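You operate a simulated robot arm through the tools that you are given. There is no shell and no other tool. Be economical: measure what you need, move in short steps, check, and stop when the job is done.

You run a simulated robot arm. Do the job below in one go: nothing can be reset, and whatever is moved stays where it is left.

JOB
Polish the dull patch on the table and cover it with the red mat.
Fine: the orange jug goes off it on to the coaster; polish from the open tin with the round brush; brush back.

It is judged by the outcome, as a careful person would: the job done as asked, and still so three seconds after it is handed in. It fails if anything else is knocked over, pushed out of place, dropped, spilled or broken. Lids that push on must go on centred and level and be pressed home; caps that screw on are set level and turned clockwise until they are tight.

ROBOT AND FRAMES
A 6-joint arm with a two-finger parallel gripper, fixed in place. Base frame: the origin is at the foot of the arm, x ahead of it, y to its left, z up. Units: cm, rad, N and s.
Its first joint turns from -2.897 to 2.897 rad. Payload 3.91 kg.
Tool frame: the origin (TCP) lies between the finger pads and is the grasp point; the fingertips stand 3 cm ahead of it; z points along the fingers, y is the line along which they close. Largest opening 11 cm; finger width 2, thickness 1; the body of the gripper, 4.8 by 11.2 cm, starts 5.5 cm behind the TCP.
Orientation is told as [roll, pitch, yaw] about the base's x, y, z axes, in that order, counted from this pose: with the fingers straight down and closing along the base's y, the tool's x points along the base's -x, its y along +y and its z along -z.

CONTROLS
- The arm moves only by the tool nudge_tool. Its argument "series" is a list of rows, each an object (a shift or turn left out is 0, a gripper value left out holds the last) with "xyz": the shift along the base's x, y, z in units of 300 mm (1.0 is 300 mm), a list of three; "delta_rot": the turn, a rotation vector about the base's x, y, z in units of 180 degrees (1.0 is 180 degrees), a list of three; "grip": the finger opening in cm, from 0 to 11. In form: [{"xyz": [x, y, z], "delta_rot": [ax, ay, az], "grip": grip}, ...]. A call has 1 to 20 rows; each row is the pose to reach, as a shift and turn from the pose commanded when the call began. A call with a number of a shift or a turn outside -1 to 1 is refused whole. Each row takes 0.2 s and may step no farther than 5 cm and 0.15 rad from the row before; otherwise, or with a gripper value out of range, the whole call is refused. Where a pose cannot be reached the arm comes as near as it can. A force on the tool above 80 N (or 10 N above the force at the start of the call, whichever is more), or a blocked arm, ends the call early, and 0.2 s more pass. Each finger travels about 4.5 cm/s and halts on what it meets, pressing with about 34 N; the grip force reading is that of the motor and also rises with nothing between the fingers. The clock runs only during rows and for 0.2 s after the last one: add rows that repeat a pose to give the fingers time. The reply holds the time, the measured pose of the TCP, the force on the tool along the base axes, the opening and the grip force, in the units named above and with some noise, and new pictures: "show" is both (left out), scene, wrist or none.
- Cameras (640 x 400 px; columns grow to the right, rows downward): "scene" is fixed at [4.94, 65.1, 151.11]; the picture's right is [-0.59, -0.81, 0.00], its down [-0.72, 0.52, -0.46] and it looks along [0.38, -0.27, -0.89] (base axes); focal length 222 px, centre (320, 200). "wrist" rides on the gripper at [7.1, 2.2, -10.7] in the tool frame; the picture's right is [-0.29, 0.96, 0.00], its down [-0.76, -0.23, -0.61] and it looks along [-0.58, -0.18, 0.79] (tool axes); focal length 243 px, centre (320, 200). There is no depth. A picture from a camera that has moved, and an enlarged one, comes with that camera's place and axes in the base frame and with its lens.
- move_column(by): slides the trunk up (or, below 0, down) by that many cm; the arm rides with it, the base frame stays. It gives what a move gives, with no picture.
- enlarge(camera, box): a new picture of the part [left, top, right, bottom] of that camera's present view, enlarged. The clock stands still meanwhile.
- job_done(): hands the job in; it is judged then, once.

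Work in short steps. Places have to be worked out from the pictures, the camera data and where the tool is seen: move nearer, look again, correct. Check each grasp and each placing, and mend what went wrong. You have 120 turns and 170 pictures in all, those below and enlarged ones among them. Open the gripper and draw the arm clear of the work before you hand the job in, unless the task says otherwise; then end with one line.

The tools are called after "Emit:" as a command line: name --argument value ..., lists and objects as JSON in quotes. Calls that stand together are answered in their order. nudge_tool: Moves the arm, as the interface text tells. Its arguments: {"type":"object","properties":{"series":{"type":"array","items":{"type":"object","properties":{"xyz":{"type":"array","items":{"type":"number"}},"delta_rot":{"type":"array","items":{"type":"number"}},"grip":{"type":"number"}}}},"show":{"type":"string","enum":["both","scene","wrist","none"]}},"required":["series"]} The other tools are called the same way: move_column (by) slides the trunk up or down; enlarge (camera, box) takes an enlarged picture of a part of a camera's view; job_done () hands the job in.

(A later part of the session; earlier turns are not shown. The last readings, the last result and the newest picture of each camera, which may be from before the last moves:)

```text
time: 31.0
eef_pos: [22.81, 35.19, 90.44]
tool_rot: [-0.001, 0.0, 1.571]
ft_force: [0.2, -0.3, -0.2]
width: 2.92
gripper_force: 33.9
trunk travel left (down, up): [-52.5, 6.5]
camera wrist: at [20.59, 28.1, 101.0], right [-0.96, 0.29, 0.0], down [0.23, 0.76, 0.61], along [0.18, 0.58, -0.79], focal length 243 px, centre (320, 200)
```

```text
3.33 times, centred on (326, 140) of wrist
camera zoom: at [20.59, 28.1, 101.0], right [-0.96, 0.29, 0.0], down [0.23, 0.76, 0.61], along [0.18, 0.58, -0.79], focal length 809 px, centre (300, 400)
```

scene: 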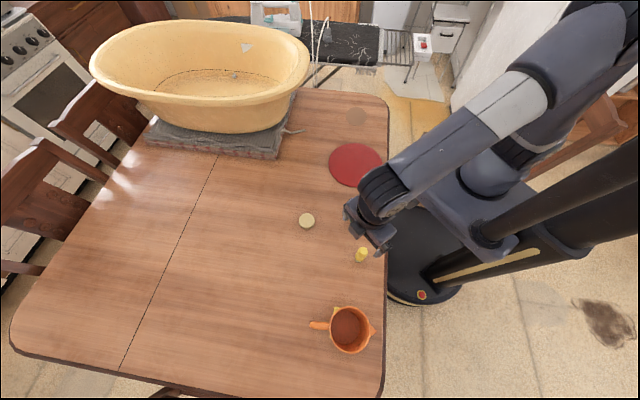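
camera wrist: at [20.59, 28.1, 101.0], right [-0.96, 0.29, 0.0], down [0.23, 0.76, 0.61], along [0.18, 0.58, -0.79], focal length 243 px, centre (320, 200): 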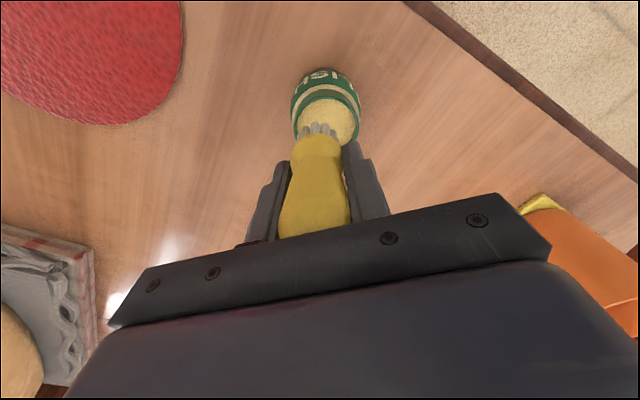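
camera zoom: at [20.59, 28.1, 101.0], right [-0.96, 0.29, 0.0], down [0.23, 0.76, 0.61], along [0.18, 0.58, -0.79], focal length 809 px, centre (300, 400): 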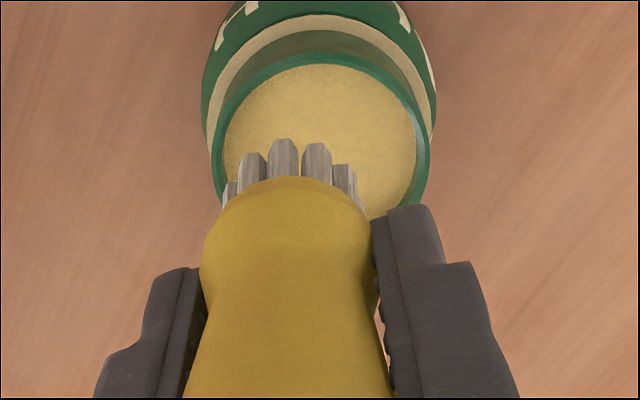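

Relative to the brush, the tin centre is ~0.5 cm toward −x. Correct, then lower gently into the polish.

Emit:
nudge_tool --series '[{"xyz": [-0.018, 0.003, 0]}, {"xyz": [-0.018, 0.003, -0.03]}, {"xyz": [-0.018, 0.003, -0.06]}, {"xyz": [-0.018, 0.003, -0.08]}, {"xyz": [-0.018, 0.003, -0.08]}]' --show "wrist"

Emit:
enlarge --camera "wrist" --box '[230, 80, 422, 200]'

Emit:
enlarge --camera "scene" --box '[320, 185, 400, 235]'

```text
time: 32.2
eef_pos: [22.23, 35.3, 88.02]
tool_rot: [0.001, -0.001, 1.571]
ft_force: [0.3, 0.3, -1.0]
width: 2.93
gripper_force: 33.6
trunk travel left (down, up): [-52.5, 6.5]
camera wrist: at [20.06, 28.17, 98.63], right [-0.96, 0.29, 0.0], down [0.23, 0.76, 0.61], along [0.18, 0.58, -0.79], focal length 243 px, centre (320, 200)
```

wrist: 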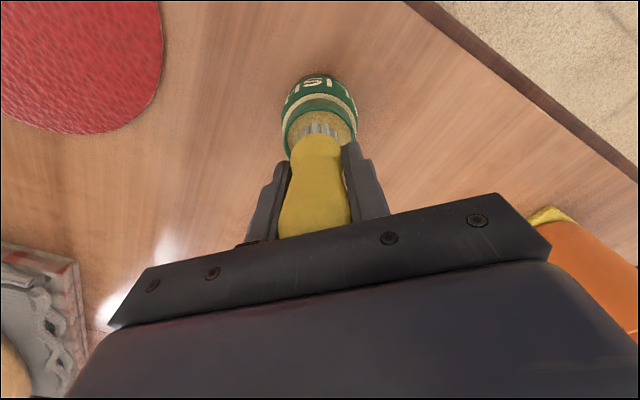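

```text
3.33 times, centred on (326, 140) of wrist
camera zoom: at [20.06, 28.17, 98.63], right [-0.96, 0.29, 0.0], down [0.23, 0.76, 0.61], along [0.18, 0.58, -0.79], focal length 809 px, centre (300, 400)
```

zoom: 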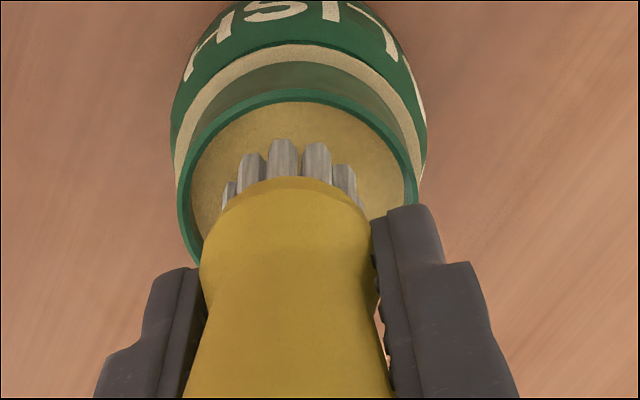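

```text
8.00 times, centred on (360, 210) of scene
camera zoom: at [4.94, 65.1, 151.11], right [-0.59, -0.81, 0.0], down [-0.72, 0.52, -0.46], along [0.38, -0.27, -0.89], focal length 1772 px, centre (0, 120)
```

zoom: 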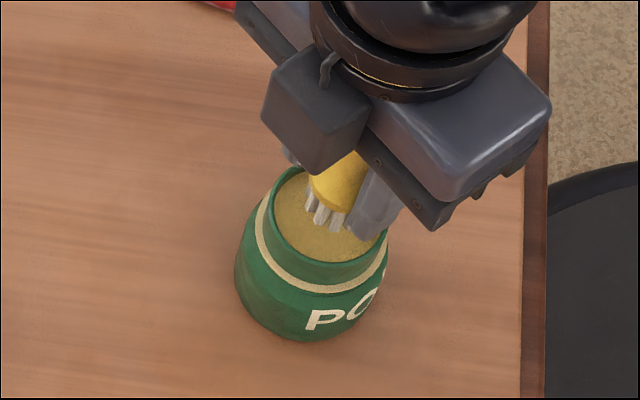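

Centred. Lower until the bristles meet the polish.

Emit:
nudge_tool --series '[{"xyz": [0, 0, -0.01]}, {"xyz": [0, 0, -0.02]}, {"xyz": [0, 0, -0.03]}, {"xyz": [0, 0, -0.04]}, {"xyz": [0, 0, -0.04]}]' --show "none"

Emit:
enlarge --camera "scene" --box '[320, 185, 400, 235]'

```text
time: 33.4
eef_pos: [22.15, 35.31, 86.95]
tool_rot: [-0.004, -0.003, 1.57]
ft_force: [-0.1, -1.2, 17.2]
width: 2.92
gripper_force: 33.7
trunk travel left (down, up): [-52.5, 6.5]
```

```text
8.00 times, centred on (360, 210) of scene
camera zoom: at [4.94, 65.1, 151.11], right [-0.59, -0.81, 0.0], down [-0.72, 0.52, -0.46], along [0.38, -0.27, -0.89], focal length 1772 px, centre (0, 120)
```

zoom: 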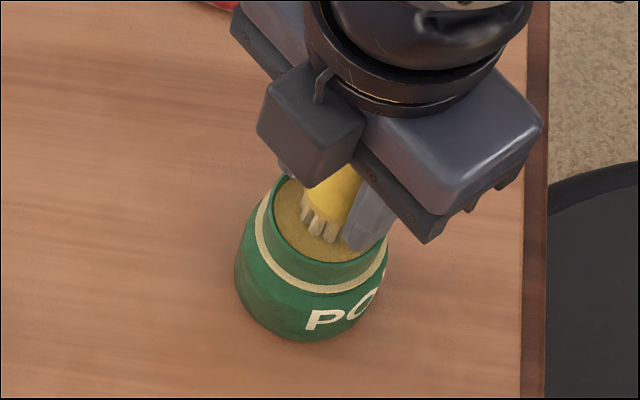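

Bristles took polish (17 N contact, they turned beige). Lift straight out and head for the patch.

Emit:
nudge_tool --series '[{"xyz": [0, 0, 0.04]}, {"xyz": [0, 0, 0.12]}, {"xyz": [0, 0, 0.22]}, {"xyz": [0, 0, 0.3]}, {"xyz": [0.06, -0.03, 0.3], "delta_rot": [0, 0, -0.02]}, {"xyz": [0.14, -0.08, 0.3], "delta_rot": [0, 0, -0.05]}, {"xyz": [0.23, -0.14, 0.3], "delta_rot": [0, 0, -0.08]}, {"xyz": [0.33, -0.22, 0.3], "delta_rot": [0, 0, -0.11]}, {"xyz": [0.42, -0.3, 0.3], "delta_rot": [0, 0, -0.14]}, {"xyz": [0.52, -0.38, 0.3], "delta_rot": [0, 0, -0.17]}, {"xyz": [0.62, -0.46, 0.3], "delta_rot": [0, 0, -0.2]}, {"xyz": [0.71, -0.54, 0.3], "delta_rot": [0, 0, -0.23]}, {"xyz": [0.8, -0.63, 0.3], "delta_rot": [0, 0, -0.26]}, {"xyz": [0.86, -0.72, 0.3], "delta_rot": [0, 0, -0.3]}, {"xyz": [0.92, -0.82, 0.3], "delta_rot": [0, 0, -0.34]}, {"xyz": [0.96, -0.92, 0.3], "delta_rot": [0, 0, -0.38]}, {"xyz": [0.98, -0.98, 0.3], "delta_rot": [0, 0, -0.42]}, {"xyz": [0.98, -0.98, 0.3], "delta_rot": [0, 0, -0.46]}, {"xyz": [0.98, -0.98, 0.3], "delta_rot": [0, 0, -0.5]}]' --show "wrist"

```text
time: 37.4
eef_pos: [51.74, 5.86, 95.93]
tool_rot: [0.0, -0.001, -0.004]
ft_force: [-0.4, 0.3, -0.7]
width: 2.9
gripper_force: 33.7
trunk travel left (down, up): [-52.5, 6.5]
camera wrist: at [44.54, 8.06, 106.44], right [0.29, 0.96, 0.0], down [0.76, -0.23, 0.61], along [0.58, -0.18, -0.79], focal length 243 px, centre (320, 200)
```

wrist: 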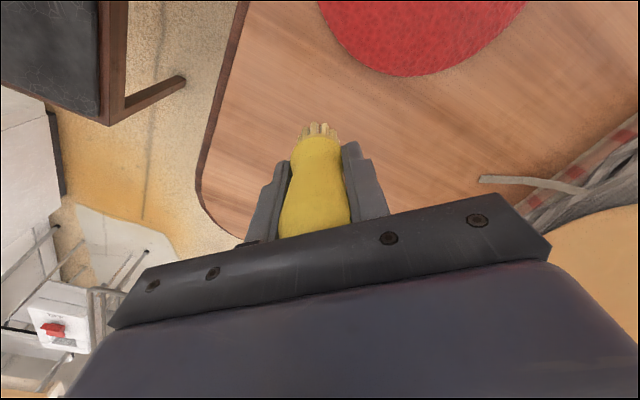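

Bristles are loaded. Move above the patch at ≈(64.5, −0.4) with bristles some 7 cm up.

Emit:
nudge_tool --series '[{"xyz": [0.1, -0.05, 0]}, {"xyz": [0.2, -0.1, -0.05]}, {"xyz": [0.32, -0.15, -0.1]}, {"xyz": [0.425, -0.209, -0.2]}, {"xyz": [0.425, -0.209, -0.3]}, {"xyz": [0.425, -0.209, -0.3]}]' --show "wrist"

Emit:
enlarge --camera "scene" --box '[310, 75, 406, 135]'

Emit:
enlarge --camera "wrist" --box '[220, 60, 444, 200]'

```text
time: 38.8
eef_pos: [64.5, -0.35, 86.82]
tool_rot: [0.0, 0.0, 0.001]
ft_force: [-0.9, -0.6, -1.2]
width: 2.91
gripper_force: 34.1
trunk travel left (down, up): [-52.5, 6.5]
camera wrist: at [57.31, 1.83, 97.43], right [0.29, 0.96, 0.0], down [0.76, -0.23, 0.61], along [0.58, -0.18, -0.79], focal length 243 px, centre (320, 200)
```

wrist: 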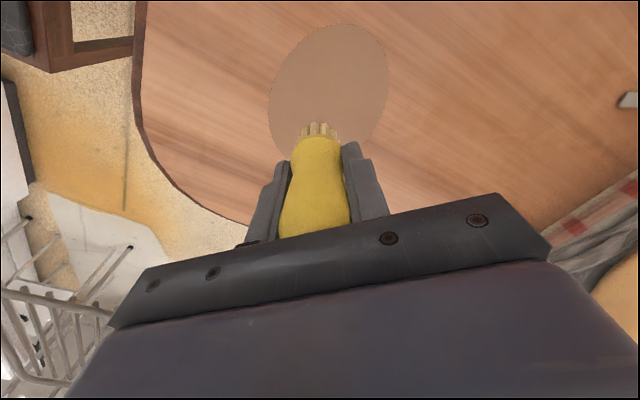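

```text
6.67 times, centred on (358, 105) of scene
camera zoom: at [4.94, 65.1, 151.11], right [-0.59, -0.81, 0.0], down [-0.72, 0.52, -0.46], along [0.38, -0.27, -0.89], focal length 1477 px, centre (67, 833)
```

zoom: 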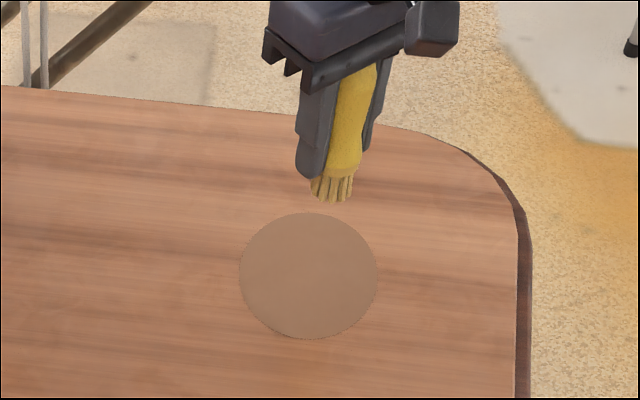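

```text
2.86 times, centred on (332, 130) of wrist
camera zoom: at [57.31, 1.83, 97.43], right [0.29, 0.96, 0.0], down [0.76, -0.23, 0.61], along [0.58, -0.18, -0.79], focal length 693 px, centre (286, 400)
```

zoom: 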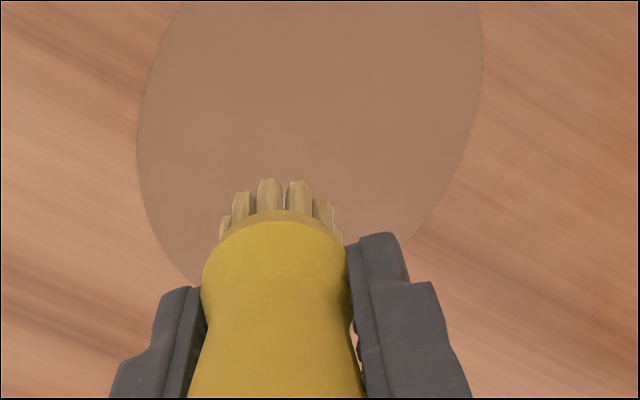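

The patch is an ellipse about 13×10.3 cm centred ≈(64.2, 0.15), long axis along azimuth −40°. Descend at the centre to find contact.

Emit:
nudge_tool --series '[{"xyz": [-0.01, 0.017, -0.08]}, {"xyz": [-0.01, 0.017, -0.16]}, {"xyz": [-0.01, 0.017, -0.205]}, {"xyz": [-0.01, 0.017, -0.215]}, {"xyz": [-0.01, 0.017, -0.222]}, {"xyz": [-0.01, 0.017, -0.222]}]' --show "none"

Emit:
enlarge --camera "scene" --box '[310, 75, 406, 135]'

```text
time: 40.2
eef_pos: [64.03, 0.08, 80.18]
tool_rot: [0.0, 0.0, -0.003]
ft_force: [1.2, 0.2, -0.3]
width: 2.91
gripper_force: 33.9
trunk travel left (down, up): [-52.5, 6.5]
```

```text
6.67 times, centred on (358, 105) of scene
camera zoom: at [4.94, 65.1, 151.11], right [-0.59, -0.81, 0.0], down [-0.72, 0.52, -0.46], along [0.38, -0.27, -0.89], focal length 1477 px, centre (67, 833)
```

zoom: 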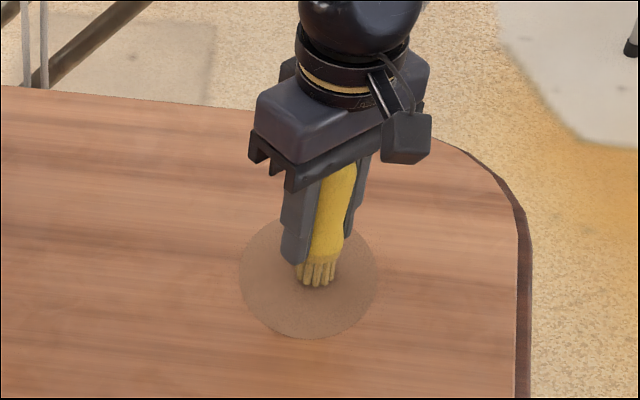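

Bristles nearly down and patch centre is about (64.3, 0.4). Lower in 1 mm steps to contact.

Emit:
nudge_tool --series '[{"xyz": [0.009, 0.01, -0.004]}, {"xyz": [0.009, 0.01, -0.007]}, {"xyz": [0.009, 0.01, -0.01]}, {"xyz": [0.009, 0.01, -0.01]}]' --show "none"

```text
time: 41.2
eef_pos: [64.34, 0.52, 79.97]
tool_rot: [-0.001, -0.002, 0.0]
ft_force: [-1.3, 1.2, 2.9]
width: 2.92
gripper_force: 34.1
trunk travel left (down, up): [-52.5, 6.5]
```

Contact found (≈3 N at z≈79.95). Press ~1 mm more and make the first strokes along the long axis, then check the effect.

Emit:
nudge_tool --series '[{"xyz": [0, 0, -0.003]}, {"xyz": [0.074, -0.0622, -0.003]}, {"xyz": [0.1481, -0.1243, -0.003]}, {"xyz": [0.1481, -0.1243, -0.003]}, {"xyz": [0.1696, -0.0858, -0.003]}, {"xyz": [0.0994, -0.0268, -0.003]}, {"xyz": [0.0279, 0.0332, -0.003]}, {"xyz": [-0.0436, 0.0932, -0.003]}, {"xyz": [-0.1138, 0.1522, -0.003]}, {"xyz": [-0.1138, 0.1522, -0.003]}]' --show "wrist"

Emit:
enlarge --camera "scene" --box '[310, 75, 406, 135]'

```text
time: 43.4
eef_pos: [61.01, 5.01, 79.9]
tool_rot: [0.0, -0.002, 0.0]
ft_force: [4.8, -2.4, 24.4]
width: 2.9
gripper_force: 34.1
trunk travel left (down, up): [-52.5, 6.5]
camera wrist: at [53.74, 7.2, 90.51], right [0.29, 0.96, 0.0], down [0.76, -0.23, 0.61], along [0.58, -0.18, -0.79], focal length 243 px, centre (320, 200)
```

wrist: 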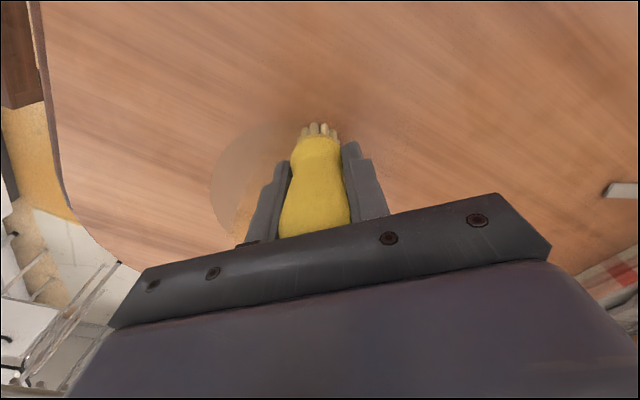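

```text
6.67 times, centred on (358, 105) of scene
camera zoom: at [4.94, 65.1, 151.11], right [-0.59, -0.81, 0.0], down [-0.72, 0.52, -0.46], along [0.38, -0.27, -0.89], focal length 1477 px, centre (67, 833)
```

zoom: 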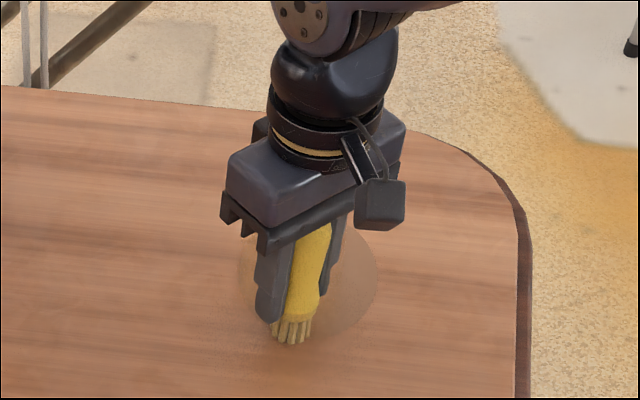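

The patch is fading where brushed. Continue the raster over the +v half and start the other side, with slightly less pressure.

Emit:
nudge_tool --series '[{"xyz": [0.0482, 0.016, 0.001]}, {"xyz": [0.1083, -0.0344, 0.001]}, {"xyz": [0.1695, -0.0858, 0.001]}, {"xyz": [0.2308, -0.1372, 0.001]}, {"xyz": [0.2908, -0.1876, 0.001]}, {"xyz": [0.2744, -0.1216, 0.001]}, {"xyz": [0.1952, -0.0552, 0.001]}, {"xyz": [0.1161, 0.0113, 0.001]}, {"xyz": [0.2103, -0.0373, 0.001]}, {"xyz": [0.1138, -0.1522, 0.001]}, {"xyz": [0.0398, -0.09, 0.001]}, {"xyz": [-0.0292, -0.0322, 0.001]}, {"xyz": [-0.0494, -0.0718, 0.001]}, {"xyz": [0.0144, -0.1254, 0.001]}, {"xyz": [0.0859, -0.1854, 0.001]}, {"xyz": [0.1574, -0.2454, 0.001]}, {"xyz": [0.2276, -0.3044, 0.001]}, {"xyz": [0.2276, -0.3044, 0.001]}]' --show "wrist"

Emit:
enlarge --camera "scene" --box '[310, 75, 406, 135]'

```text
time: 47.2
eef_pos: [67.71, -4.29, 79.94]
tool_rot: [0.001, -0.003, 0.001]
ft_force: [-2.0, 2.3, 13.9]
width: 2.93
gripper_force: 33.7
trunk travel left (down, up): [-52.5, 6.5]
camera wrist: at [60.56, -1.98, 90.49], right [0.29, 0.96, 0.0], down [0.76, -0.23, 0.61], along [0.58, -0.18, -0.79], focal length 243 px, centre (320, 200)
```

wrist: 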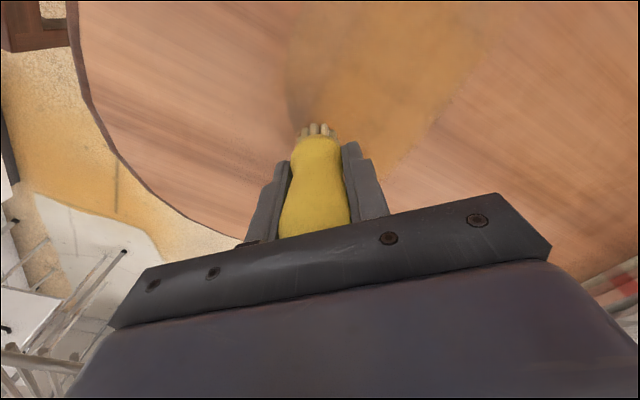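

```text
6.67 times, centred on (358, 105) of scene
camera zoom: at [4.94, 65.1, 151.11], right [-0.59, -0.81, 0.0], down [-0.72, 0.52, -0.46], along [0.38, -0.27, -0.89], focal length 1477 px, centre (67, 833)
```

zoom: 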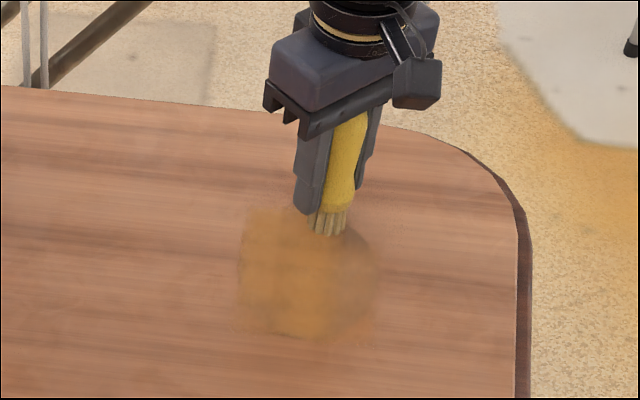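

The polish coat shows where brushed; the −v side remains. Continue the strokes there.

Emit:
nudge_tool --series '[{"xyz": [-0.0482, -0.016, 0]}, {"xyz": [-0.1083, 0.0344, 0]}, {"xyz": [-0.1695, 0.0858, 0]}, {"xyz": [-0.2308, 0.1372, 0]}, {"xyz": [-0.2908, 0.1876, 0]}, {"xyz": [-0.2744, 0.1216, 0]}, {"xyz": [-0.1952, 0.0552, 0]}, {"xyz": [-0.1161, -0.0113, 0]}, {"xyz": [-0.1741, 0.0026, 0]}, {"xyz": [-0.2507, 0.0669, 0]}, {"xyz": [-0.1824, 0.0705, 0]}, {"xyz": [-0.0673, 0.0261, 0]}, {"xyz": [0.0317, 0.03, 0]}, {"xyz": [0.0317, 0.03, 0.03]}, {"xyz": [0.0317, 0.03, 0.13]}, {"xyz": [0.0317, 0.03, 0.26]}, {"xyz": [-0.09, 0.06, 0.36]}, {"xyz": [-0.24, 0.09, 0.36]}, {"xyz": [-0.4, 0.09, 0.36]}]' --show "wrist"

Emit:
enlarge --camera "scene" --box '[326, 90, 390, 130]'

```text
time: 51.2
eef_pos: [55.67, -1.41, 90.73]
tool_rot: [0.0, 0.0, -0.001]
ft_force: [0.0, -0.1, -1.9]
width: 2.91
gripper_force: 33.8
trunk travel left (down, up): [-52.5, 6.5]
camera wrist: at [48.56, 0.8, 101.32], right [0.29, 0.96, 0.0], down [0.76, -0.23, 0.61], along [0.58, -0.18, -0.79], focal length 243 px, centre (320, 200)
```

wrist: 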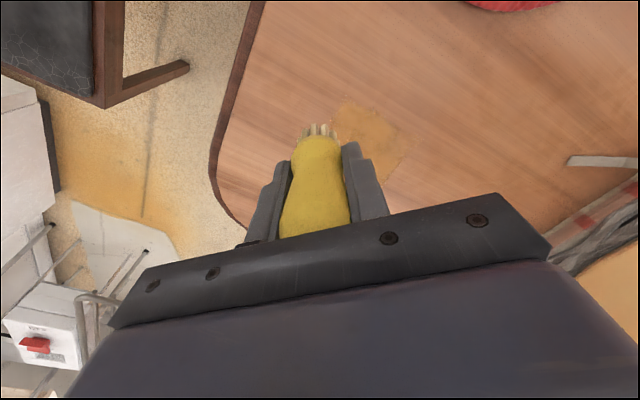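

```text
10.00 times, centred on (358, 110) of scene
camera zoom: at [4.94, 65.1, 151.11], right [-0.59, -0.81, 0.0], down [-0.72, 0.52, -0.46], along [0.38, -0.27, -0.89], focal length 2215 px, centre (-60, 1100)
```

zoom: 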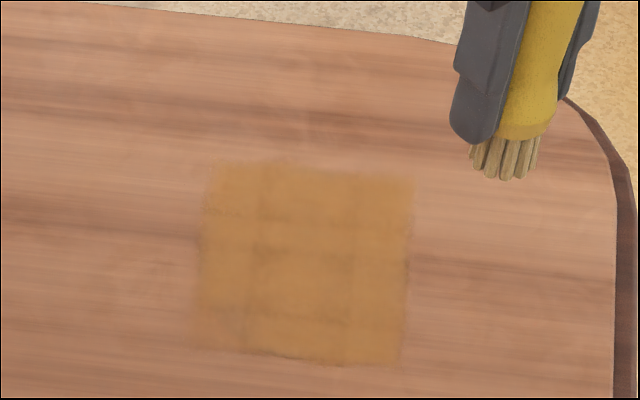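

Emit:
enlarge --camera "wrist" --box '[300, 80, 444, 170]'

```text
4.44 times, centred on (372, 125) of wrist
camera zoom: at [48.56, 0.8, 101.32], right [0.29, 0.96, 0.0], down [0.76, -0.23, 0.61], along [0.58, -0.18, -0.79], focal length 1078 px, centre (89, 533)
```

zoom: 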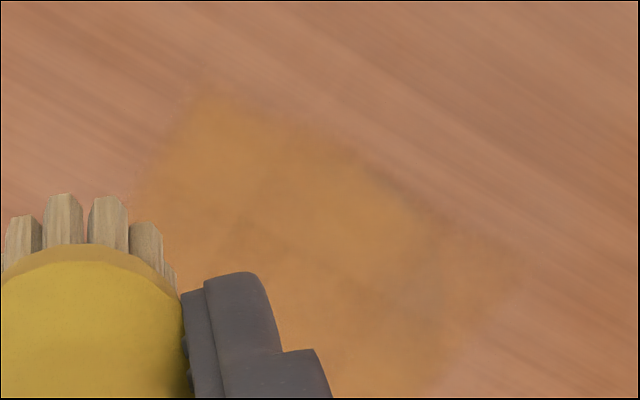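

Nearly fully coated, with faint grey hints at the edges. I'll do one perimeter pass for safety.

Emit:
nudge_tool --series '[{"xyz": [0.13, 0.06, 0]}, {"xyz": [0.26, 0.12, 0]}, {"xyz": [0.3848, 0.1797, -0.05]}, {"xyz": [0.3848, 0.1797, -0.18]}, {"xyz": [0.3848, 0.1797, -0.3]}, {"xyz": [0.3848, 0.1797, -0.345]}, {"xyz": [0.3848, 0.1797, -0.358]}, {"xyz": [0.2987, 0.2249, -0.358]}, {"xyz": [0.2266, 0.2297, -0.358]}, {"xyz": [0.1715, 0.2107, -0.358]}, {"xyz": [0.12, 0.1495, -0.358]}, {"xyz": [0.1109, 0.0919, -0.358]}, {"xyz": [0.1281, 0.0217, -0.358]}, {"xyz": [0.1876, -0.0553, -0.358]}, {"xyz": [0.2737, -0.1005, -0.358]}, {"xyz": [0.3458, -0.1053, -0.358]}, {"xyz": [0.4009, -0.0863, -0.358]}, {"xyz": [0.4524, -0.0251, -0.358]}, {"xyz": [0.4615, 0.0325, -0.358]}, {"xyz": [0.4443, 0.1027, -0.358]}]' --show "none"

```text
time: 55.4
eef_pos: [69.1, 1.66, 79.88]
tool_rot: [-0.002, 0.001, 0.0]
ft_force: [-1.0, 0.2, 3.7]
width: 2.91
gripper_force: 33.9
trunk travel left (down, up): [-52.5, 6.5]
```

Emit:
nudge_tool --series '[{"xyz": [-0.0895, 0.0412, -0.001]}, {"xyz": [-0.1704, 0.1004, -0.001]}, {"xyz": [-0.2434, 0.0964, -0.001]}, {"xyz": [-0.2347, 0.0238, -0.001]}, {"xyz": [-0.2883, -0.0405, -0.001]}, {"xyz": [-0.2395, -0.1375, -0.001]}, {"xyz": [-0.1458, -0.1814, -0.001]}, {"xyz": [-0.1458, -0.1814, 0.03]}, {"xyz": [-0.1458, -0.1814, 0.14]}, {"xyz": [-0.1458, -0.1814, 0.27]}, {"xyz": [-0.22, -0.1, 0.35]}, {"xyz": [-0.32, 0.0, 0.4]}, {"xyz": [-0.42, 0.1, 0.42]}, {"xyz": [-0.52, 0.2, 0.42]}, {"xyz": [-0.62, 0.3, 0.42]}, {"xyz": [-0.71, 0.4, 0.42]}, {"xyz": [-0.8, 0.5, 0.42]}, {"xyz": [-0.88, 0.6, 0.42]}, {"xyz": [-0.93, 0.66, 0.42]}]' --show "scene"

Emit:
enlarge --camera "scene" --box '[326, 90, 390, 130]'

```text
time: 59.4
eef_pos: [41.19, 21.48, 92.56]
tool_rot: [0.0, -0.002, 0.0]
ft_force: [0.2, 0.0, -0.5]
width: 2.9
gripper_force: 34.0
trunk travel left (down, up): [-52.5, 6.5]
```

scene: 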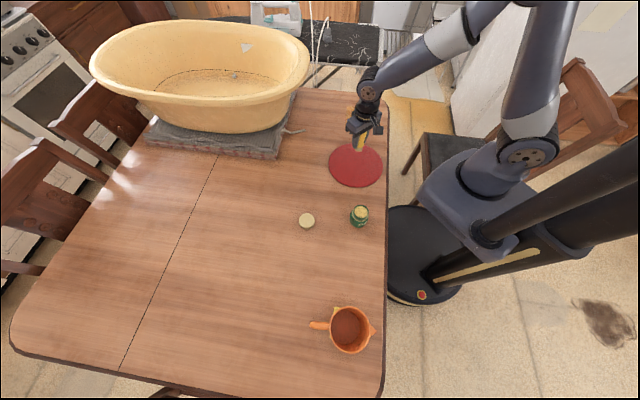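

```text
10.00 times, centred on (358, 110) of scene
camera zoom: at [4.94, 65.1, 151.11], right [-0.59, -0.81, 0.0], down [-0.72, 0.52, -0.46], along [0.38, -0.27, -0.89], focal length 2215 px, centre (-60, 1100)
```

zoom: 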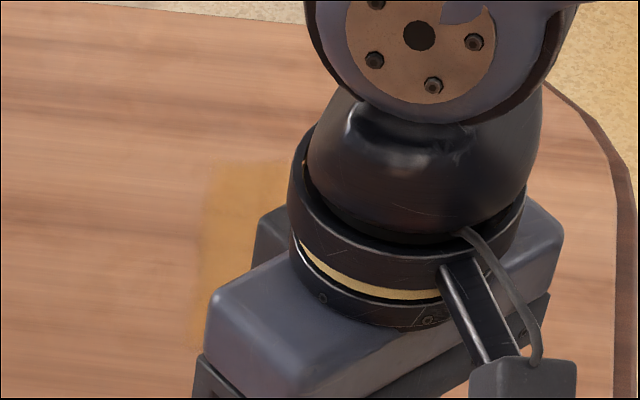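

Head back toward the brush's home, turning back to the original yaw; that also clears the view of the patch.

Emit:
nudge_tool --series '[{"xyz": [-0.06, 0.06, 0], "delta_rot": [0, 0, 0.03]}, {"xyz": [-0.13, 0.13, 0], "delta_rot": [0, 0, 0.07]}, {"xyz": [-0.2, 0.2, 0], "delta_rot": [0, 0, 0.11]}, {"xyz": [-0.28, 0.27, 0], "delta_rot": [0, 0, 0.15]}, {"xyz": [-0.36, 0.34, 0], "delta_rot": [0, 0, 0.19]}, {"xyz": [-0.44, 0.41, 0], "delta_rot": [0, 0, 0.23]}, {"xyz": [-0.52, 0.48, 0], "delta_rot": [0, 0, 0.27]}, {"xyz": [-0.6, 0.54, 0], "delta_rot": [0, 0, 0.31]}, {"xyz": [-0.68, 0.6, 0], "delta_rot": [0, 0, 0.35]}, {"xyz": [-0.76, 0.65, 0], "delta_rot": [0, 0, 0.39]}, {"xyz": [-0.84, 0.7, 0], "delta_rot": [0, 0, 0.43]}, {"xyz": [-0.92, 0.74, 0], "delta_rot": [0, 0, 0.47]}, {"xyz": [-0.99, 0.772, 0], "delta_rot": [0, 0, 0.5]}, {"xyz": [-0.99, 0.772, 0], "delta_rot": [0, 0, 0.5]}]' --show "wrist"

Emit:
enlarge --camera "scene" --box '[326, 90, 390, 130]'

```text
time: 62.4
eef_pos: [11.3, 44.61, 92.44]
tool_rot: [-0.001, 0.001, 1.572]
ft_force: [-0.5, 0.8, -0.4]
width: 2.9
gripper_force: 34.2
trunk travel left (down, up): [-52.5, 6.5]
camera wrist: at [9.26, 37.49, 103.09], right [-0.96, 0.29, 0.0], down [0.23, 0.76, 0.61], along [0.18, 0.58, -0.79], focal length 243 px, centre (320, 200)
```

wrist: 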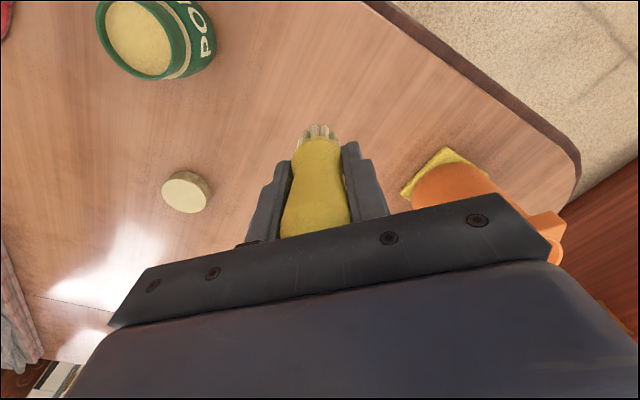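

```text
10.00 times, centred on (358, 110) of scene
camera zoom: at [4.94, 65.1, 151.11], right [-0.59, -0.81, 0.0], down [-0.72, 0.52, -0.46], along [0.38, -0.27, -0.89], focal length 2215 px, centre (-60, 1100)
```

zoom: 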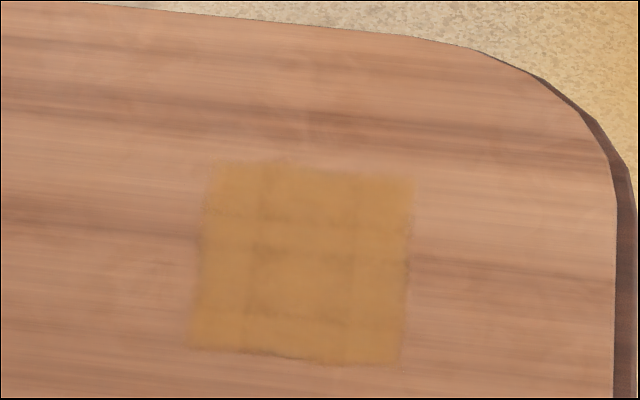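

Patch fully coated. Lower the brush back onto its spot (11.4, 44.63).

Emit:
nudge_tool --series '[{"xyz": [0.003, 0, -0.1]}, {"xyz": [0.003, 0, -0.22]}, {"xyz": [0.003, 0, -0.33]}, {"xyz": [0.003, 0, -0.38]}, {"xyz": [0.003, 0, -0.405]}, {"xyz": [0.003, 0, -0.412]}, {"xyz": [0.003, 0, -0.416]}, {"xyz": [0.003, 0, -0.416]}]' --show "none"

```text
time: 64.2
eef_pos: [11.58, 44.59, 80.04]
tool_rot: [0.0, 0.002, 1.571]
ft_force: [-1.5, 0.2, -0.5]
width: 2.89
gripper_force: 33.8
trunk travel left (down, up): [-52.5, 6.5]
```

Emit:
nudge_tool --series '[{"xyz": [0, 0, -0.003]}, {"xyz": [0, 0, -0.006]}, {"xyz": [0, 0, -0.006]}]' --show "none"

```text
time: 65.0
eef_pos: [11.64, 44.57, 79.82]
tool_rot: [0.001, -0.002, 1.571]
ft_force: [-0.7, -0.5, 8.0]
width: 2.89
gripper_force: 34.2
trunk travel left (down, up): [-52.5, 6.5]
```

Contact (8 N). Open gently and rise.

Emit:
nudge_tool --series '[{"xyz": [0, 0, 0.001], "grip": 3.2}, {"xyz": [0, 0, 0.001], "grip": 4}, {"xyz": [0, 0, 0.001], "grip": 5.5}, {"xyz": [0, 0, 0.001], "grip": 6.5}, {"xyz": [0, 0, 0.001], "grip": 6.5}, {"xyz": [0, 0, 0.06], "grip": 6.5}, {"xyz": [0, 0, 0.16], "grip": 6.5}, {"xyz": [0, 0, 0.3], "grip": 6.5}, {"xyz": [0, 0, 0.45], "grip": 6.5}, {"xyz": [0.05, -0.1, 0.55], "grip": 6.5}, {"xyz": [0.1, -0.2, 0.55], "grip": 6.5}]' --show "both"

Emit:
enlarge --camera "scene" --box '[312, 225, 408, 285]'

```text
time: 67.4
eef_pos: [14.61, 38.62, 96.22]
tool_rot: [-0.002, 0.0, 1.57]
ft_force: [0.7, -0.4, 0.6]
width: 6.47
gripper_force: 0.1
trunk travel left (down, up): [-52.5, 6.5]
camera wrist: at [12.39, 31.47, 106.92], right [-0.96, 0.29, 0.0], down [0.23, 0.76, 0.61], along [0.18, 0.58, -0.79], focal length 243 px, centre (320, 200)
```

scene: 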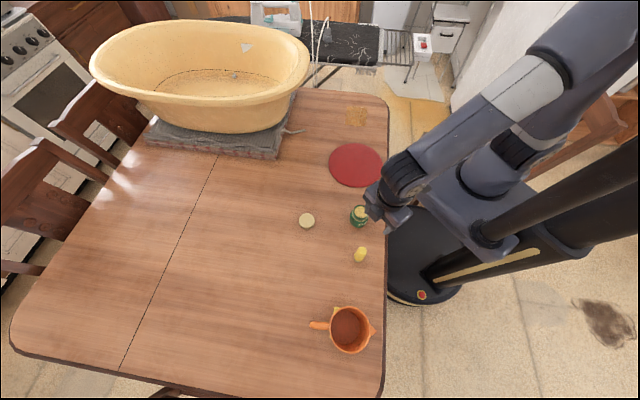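
wrist: 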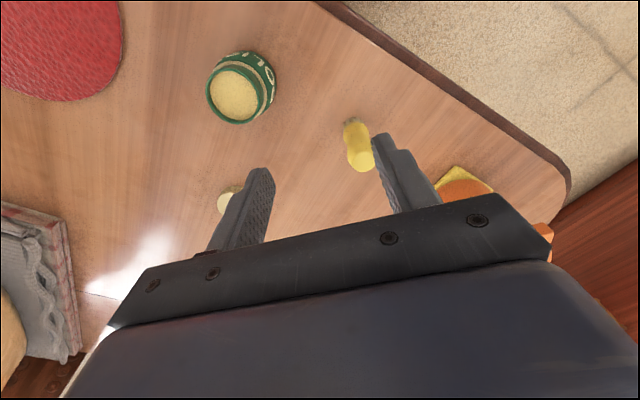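

```text
6.67 times, centred on (360, 255) of scene
camera zoom: at [4.94, 65.1, 151.11], right [-0.59, -0.81, 0.0], down [-0.72, 0.52, -0.46], along [0.38, -0.27, -0.89], focal length 1477 px, centre (53, -167)
```

zoom: 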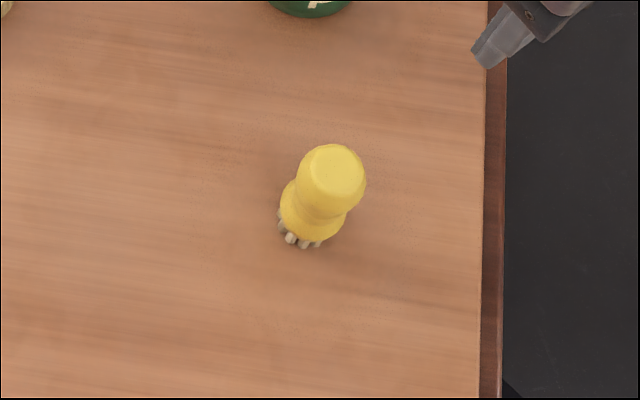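

Brush is back upright within millimetres of its spot. The mat is a 23.5 cm disc centred ≈(42.7, 19.2), too wide and flat to pinch; I'll position behind it (yaw −41°) with fingers wide to look at its edge.

Emit:
nudge_tool --series '[{"xyz": [0.0, 0, 0.05], "delta_rot": [0, 0, -0.045], "grip": 8}, {"xyz": [0.03, -0.02, 0.05], "delta_rot": [0, 0, -0.09], "grip": 9.5}, {"xyz": [0.07, -0.04, 0.05], "delta_rot": [0, 0, -0.135], "grip": 11}, {"xyz": [0.11, -0.06, 0.05], "delta_rot": [0, 0, -0.18], "grip": 11}, {"xyz": [0.15, -0.08, 0.05], "delta_rot": [0, 0, -0.225], "grip": 11}, {"xyz": [0.19, -0.1, 0.05], "delta_rot": [0, 0, -0.27], "grip": 11}, {"xyz": [0.23, -0.12, 0.05], "delta_rot": [0, 0, -0.315], "grip": 11}, {"xyz": [0.27, -0.14, 0.05], "delta_rot": [0, 0, -0.36], "grip": 11}, {"xyz": [0.31, -0.16, 0.05], "delta_rot": [0, 0, -0.405], "grip": 11}, {"xyz": [0.35, -0.18, 0.05], "delta_rot": [0, 0, -0.45], "grip": 11}, {"xyz": [0.39, -0.2, 0.02], "delta_rot": [0, 0, -0.495], "grip": 11}, {"xyz": [0.43, -0.22, 0], "delta_rot": [0, 0, -0.54], "grip": 11}, {"xyz": [0.47, -0.24, -0.03], "delta_rot": [0, 0, -0.585], "grip": 11}, {"xyz": [0.51, -0.27, -0.06], "delta_rot": [0, 0, -0.63], "grip": 11}, {"xyz": [0.547, -0.303, -0.1], "delta_rot": [0, 0, -0.675], "grip": 11}, {"xyz": [0.547, -0.303, -0.13], "delta_rot": [0, 0, -0.715], "grip": 11}, {"xyz": [0.547, -0.303, -0.13], "delta_rot": [0, 0, -0.73], "grip": 11}]' --show "both"

```text
time: 71.0
eef_pos: [30.96, 29.45, 92.5]
tool_rot: [-0.001, -0.001, -0.724]
ft_force: [-0.5, 0.8, 0.2]
width: 11.02
gripper_force: 0.0
trunk travel left (down, up): [-52.5, 6.5]
camera wrist: at [27.11, 35.88, 102.99], right [0.85, 0.52, 0.0], down [0.42, -0.68, 0.61], along [0.32, -0.52, -0.79], focal length 243 px, centre (320, 200)
```

scene: 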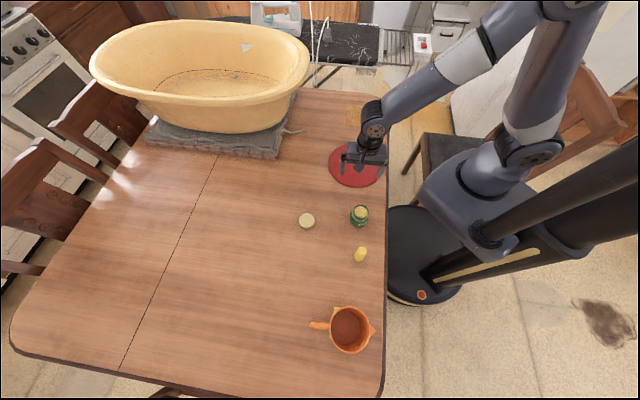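
wrist: 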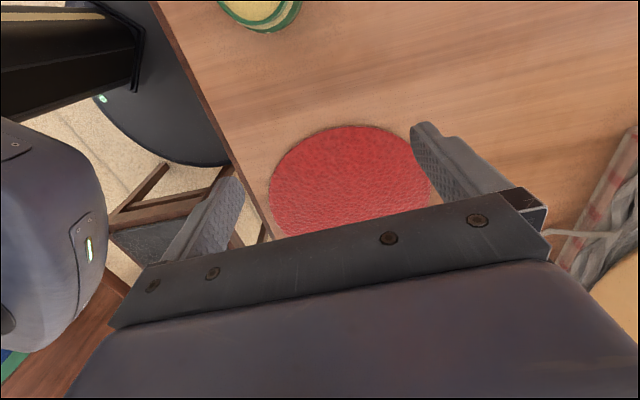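

The gripper is square behind the mat, ~4 cm from its rim, with clear table under both fingers. Descend to just above the table.

Emit:
nudge_tool --series '[{"xyz": [0, 0, -0.12]}, {"xyz": [0, 0, -0.25]}, {"xyz": [0, 0, -0.37]}, {"xyz": [0, 0, -0.45]}, {"xyz": [0, 0, -0.48]}, {"xyz": [0, 0, -0.48]}]' --show "wrist"

Emit:
enlarge --camera "scene" --box '[312, 140, 408, 200]'

```text
time: 72.4
eef_pos: [30.96, 29.5, 78.03]
tool_rot: [0.001, 0.001, -0.722]
ft_force: [0.6, 0.2, -0.5]
width: 11.02
gripper_force: 0.1
trunk travel left (down, up): [-52.5, 6.5]
camera wrist: at [27.07, 35.88, 88.61], right [0.85, 0.53, 0.0], down [0.42, -0.68, 0.61], along [0.32, -0.52, -0.79], focal length 243 px, centre (320, 200)
```

wrist: 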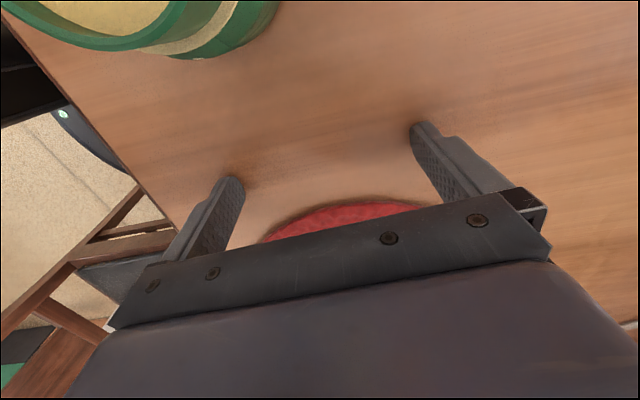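

```text
6.67 times, centred on (360, 170) of scene
camera zoom: at [4.94, 65.1, 151.11], right [-0.59, -0.81, 0.0], down [-0.72, 0.52, -0.46], along [0.38, -0.27, -0.89], focal length 1477 px, centre (53, 400)
```

zoom: 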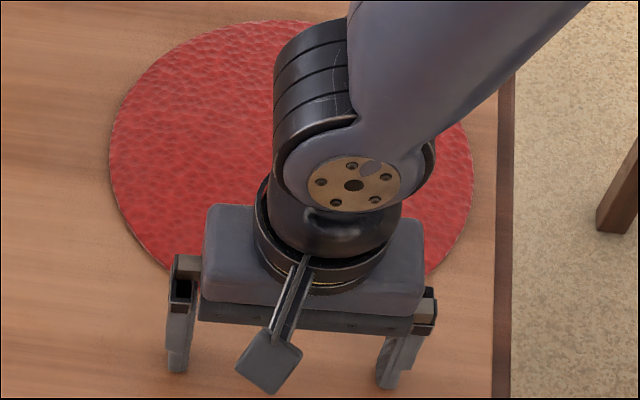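

Emit:
enlarge --camera "wrist" --box '[230, 165, 470, 245]'

Emit:
nudge_tool --series '[{"xyz": [0, 0, -0.012]}, {"xyz": [0, 0, -0.024]}, {"xyz": [0, 0, -0.036]}, {"xyz": [0, 0, -0.036]}]' --show "none"

```text
2.67 times, centred on (350, 205) of wrist
camera zoom: at [27.07, 35.88, 88.61], right [0.85, 0.53, 0.0], down [0.42, -0.68, 0.61], along [0.32, -0.52, -0.79], focal length 647 px, centre (240, 187)
```

zoom: 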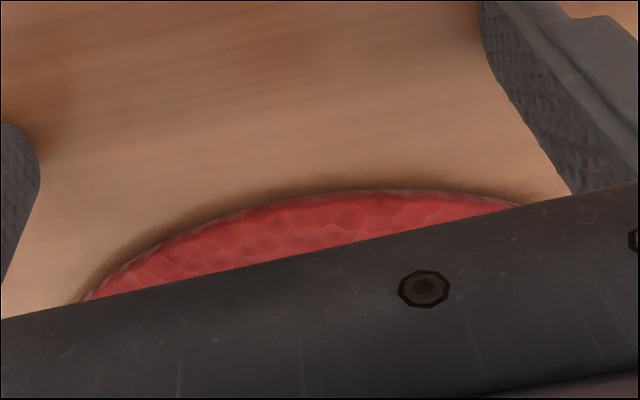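

```text
time: 73.0
eef_pos: [31.0, 29.52, 77.98]
tool_rot: [0.003, 0.001, -0.722]
ft_force: [-4.1, -4.9, 52.9]
width: 11.0
gripper_force: 0.1
trunk travel left (down, up): [-52.5, 6.5]
stopped in row 2: the force on the tool passed its limit (the readings are from after the stop); the commanded pose is now the measured one
```

Fingertips touched the table at TCP z≈77.98, so the table is z≈75. Refit gives mat centre ≈(42.4, 19.1), R≈11.8. Lift 1 mm and push the rim with both fingertips along (0.76, −0.65) — first a short test push.

Emit:
nudge_tool --series '[{"xyz": [0, 0, 0.004]}, {"xyz": [0.025, -0.022, 0.004]}, {"xyz": [0.05, -0.044, 0.004]}, {"xyz": [0.075, -0.066, 0.004]}, {"xyz": [0.1, -0.088, 0.004]}, {"xyz": [0.125, -0.11, 0.004]}, {"xyz": [0.15, -0.132, 0.004]}, {"xyz": [0.15, -0.132, 0.004]}]' --show "wrist"

Emit:
enlarge --camera "scene" --box '[312, 120, 408, 180]'

```text
time: 73.8
eef_pos: [32.34, 28.74, 77.98]
tool_rot: [0.006, 0.002, -0.737]
ft_force: [-18.3, 14.7, 29.2]
width: 10.99
gripper_force: 0.0
trunk travel left (down, up): [-52.5, 6.5]
stopped in row 3: the force on the tool passed its limit (the readings are from after the stop); the commanded pose is now the measured one
camera wrist: at [28.43, 35.08, 88.67], right [0.86, 0.51, 0.01], down [0.41, -0.69, 0.6], along [0.32, -0.52, -0.8], focal length 243 px, centre (320, 200)
```

wrist: 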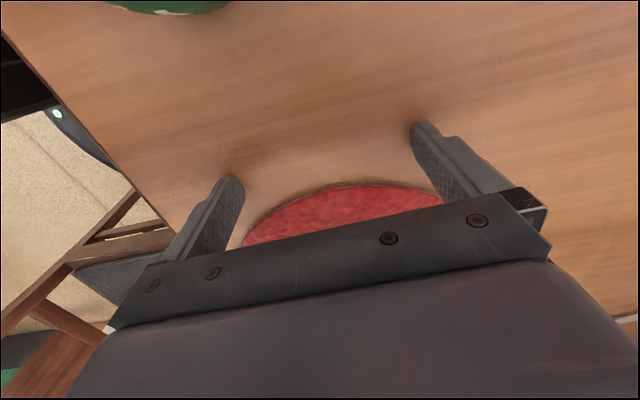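

```text
6.67 times, centred on (360, 150) of scene
camera zoom: at [4.94, 65.1, 151.11], right [-0.59, -0.81, 0.0], down [-0.72, 0.52, -0.46], along [0.38, -0.27, -0.89], focal length 1477 px, centre (53, 533)
```

zoom: 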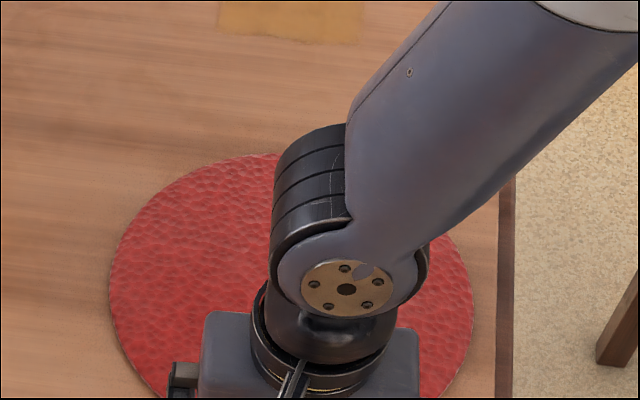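

Fingertips were still dragging on the table. Raise 2.5 mm and read the force.

Emit:
nudge_tool --series '[{"xyz": [0, 0, 0.004]}, {"xyz": [0, 0, 0.008], "delta_rot": [0, 0, 0.004]}, {"xyz": [0, 0, 0.008], "delta_rot": [0, 0, 0.004]}]' --show "none"

```text
time: 74.6
eef_pos: [32.56, 28.73, 78.08]
tool_rot: [0.008, 0.002, -0.717]
ft_force: [-0.9, -0.7, 0.7]
width: 10.98
gripper_force: 0.1
trunk travel left (down, up): [-52.5, 6.5]
```

Free now. Continue the push in small steps at this height.

Emit:
nudge_tool --series '[{"xyz": [0.02, -0.017, 0], "delta_rot": [-0.002, -0.0005, 0]}, {"xyz": [0.045, -0.038, 0], "delta_rot": [-0.002, -0.0005, 0]}, {"xyz": [0.07, -0.06, 0], "delta_rot": [-0.002, -0.0005, 0]}, {"xyz": [0.095, -0.081, 0], "delta_rot": [-0.002, -0.0005, 0]}, {"xyz": [0.12, -0.103, 0], "delta_rot": [-0.002, -0.0005, 0]}, {"xyz": [0.145, -0.124, 0], "delta_rot": [-0.002, -0.0005, 0]}, {"xyz": [0.17, -0.145, 0], "delta_rot": [-0.002, -0.0005, 0]}]' --show "wrist"

Emit:
enlarge --camera "scene" --box '[312, 120, 408, 180]'

```text
time: 76.2
eef_pos: [37.5, 24.27, 78.2]
tool_rot: [0.002, -0.004, -0.718]
ft_force: [0.0, -0.4, -0.2]
width: 10.99
gripper_force: 0.1
trunk travel left (down, up): [-52.5, 6.5]
camera wrist: at [33.55, 30.64, 88.74], right [0.85, 0.53, 0.0], down [0.42, -0.67, 0.61], along [0.32, -0.52, -0.79], focal length 243 px, centre (320, 200)
```

wrist: 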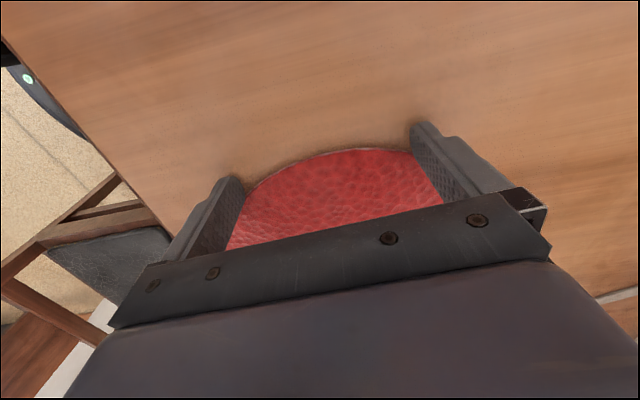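

```text
6.67 times, centred on (360, 150) of scene
camera zoom: at [4.94, 65.1, 151.11], right [-0.59, -0.81, 0.0], down [-0.72, 0.52, -0.46], along [0.38, -0.27, -0.89], focal length 1477 px, centre (53, 533)
```

zoom: 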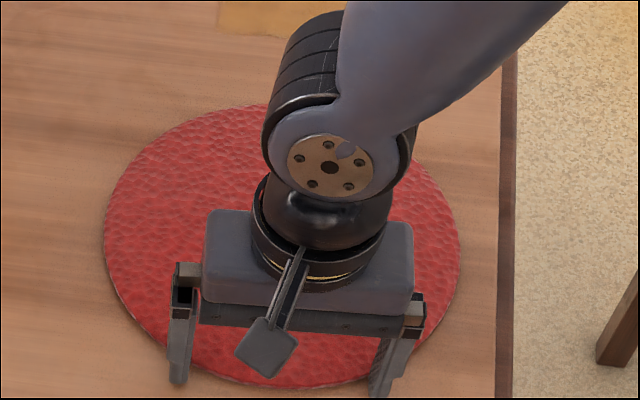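

The mat slides nicely nestled between the fingertips; its centre is ≈(46.1, 16.8). Push on, first two-thirds of the way.

Emit:
nudge_tool --series '[{"xyz": [0.03, -0.027, 0]}, {"xyz": [0.07, -0.063, 0]}, {"xyz": [0.11, -0.099, 0]}, {"xyz": [0.15, -0.135, 0]}, {"xyz": [0.19, -0.171, 0]}, {"xyz": [0.23, -0.207, 0]}, {"xyz": [0.27, -0.243, 0]}, {"xyz": [0.31, -0.279, 0]}, {"xyz": [0.35, -0.315, 0]}, {"xyz": [0.38, -0.342, 0]}, {"xyz": [0.4, -0.36, 0]}, {"xyz": [0.4, -0.36, 0]}]' --show "wrist"

Emit:
enlarge --camera "scene" --box '[304, 85, 408, 150]'

```text
time: 78.8
eef_pos: [49.53, 13.57, 78.12]
tool_rot: [0.002, -0.004, -0.718]
ft_force: [-0.4, -0.3, -0.1]
width: 10.97
gripper_force: 0.1
trunk travel left (down, up): [-52.5, 6.5]
camera wrist: at [45.54, 19.9, 88.7], right [0.85, 0.53, 0.0], down [0.42, -0.67, 0.61], along [0.32, -0.52, -0.79], focal length 243 px, centre (320, 200)
```

wrist: 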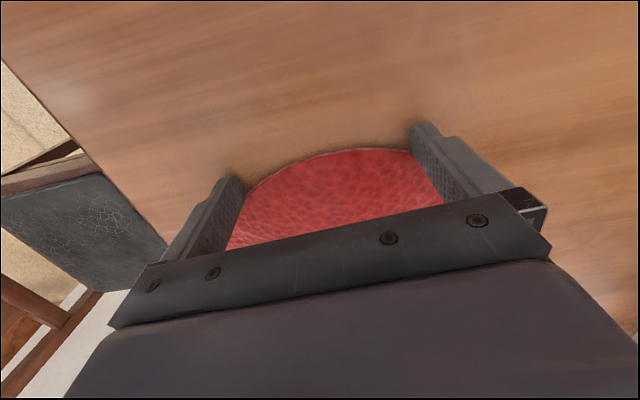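

```text
6.15 times, centred on (356, 118) of scene
camera zoom: at [4.94, 65.1, 151.11], right [-0.59, -0.81, 0.0], down [-0.72, 0.52, -0.46], along [0.38, -0.27, -0.89], focal length 1363 px, centre (98, 708)
```

zoom: 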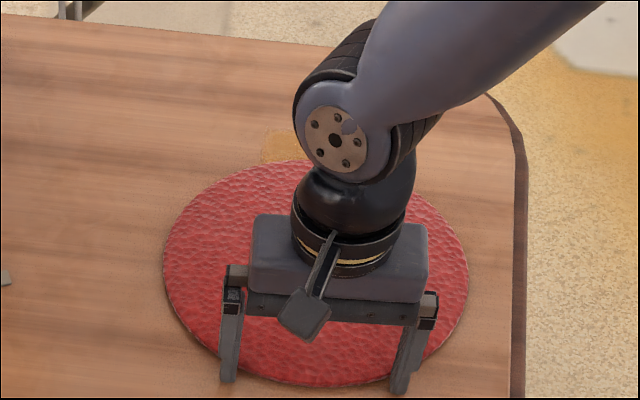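

Going well. Push the last ~8.4 cm, then back off and lift to check coverage.

Emit:
nudge_tool --series '[{"xyz": [0.03, -0.027, 0]}, {"xyz": [0.07, -0.063, 0]}, {"xyz": [0.11, -0.099, 0]}, {"xyz": [0.15, -0.135, 0]}, {"xyz": [0.18, -0.162, 0]}, {"xyz": [0.2, -0.18, 0]}, {"xyz": [0.207, -0.187, 0]}, {"xyz": [0.207, -0.187, 0]}, {"xyz": [0.17, -0.154, 0.0]}, {"xyz": [0.1, -0.1, 0.02]}, {"xyz": [0.05, -0.05, 0.1]}, {"xyz": [0.0, 0.0, 0.24]}, {"xyz": [-0.08, 0.05, 0.38]}, {"xyz": [-0.2, 0.1, 0.46]}, {"xyz": [-0.32, 0.15, 0.5]}, {"xyz": [-0.45, 0.2, 0.5]}, {"xyz": [-0.58, 0.25, 0.5]}]' --show "both"

Emit:
enlarge --camera "scene" --box '[304, 85, 408, 150]'

```text
refused: row 13 steps farther than a row can; nothing moved
```

```text
6.15 times, centred on (356, 118) of scene
camera zoom: at [4.94, 65.1, 151.11], right [-0.59, -0.81, 0.0], down [-0.72, 0.52, -0.46], along [0.38, -0.27, -0.89], focal length 1363 px, centre (98, 708)
```

zoom: 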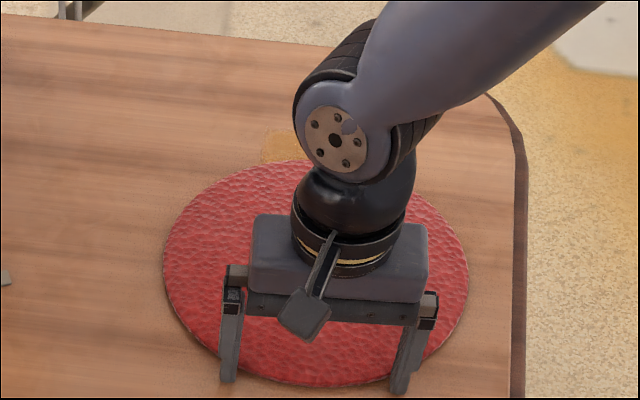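

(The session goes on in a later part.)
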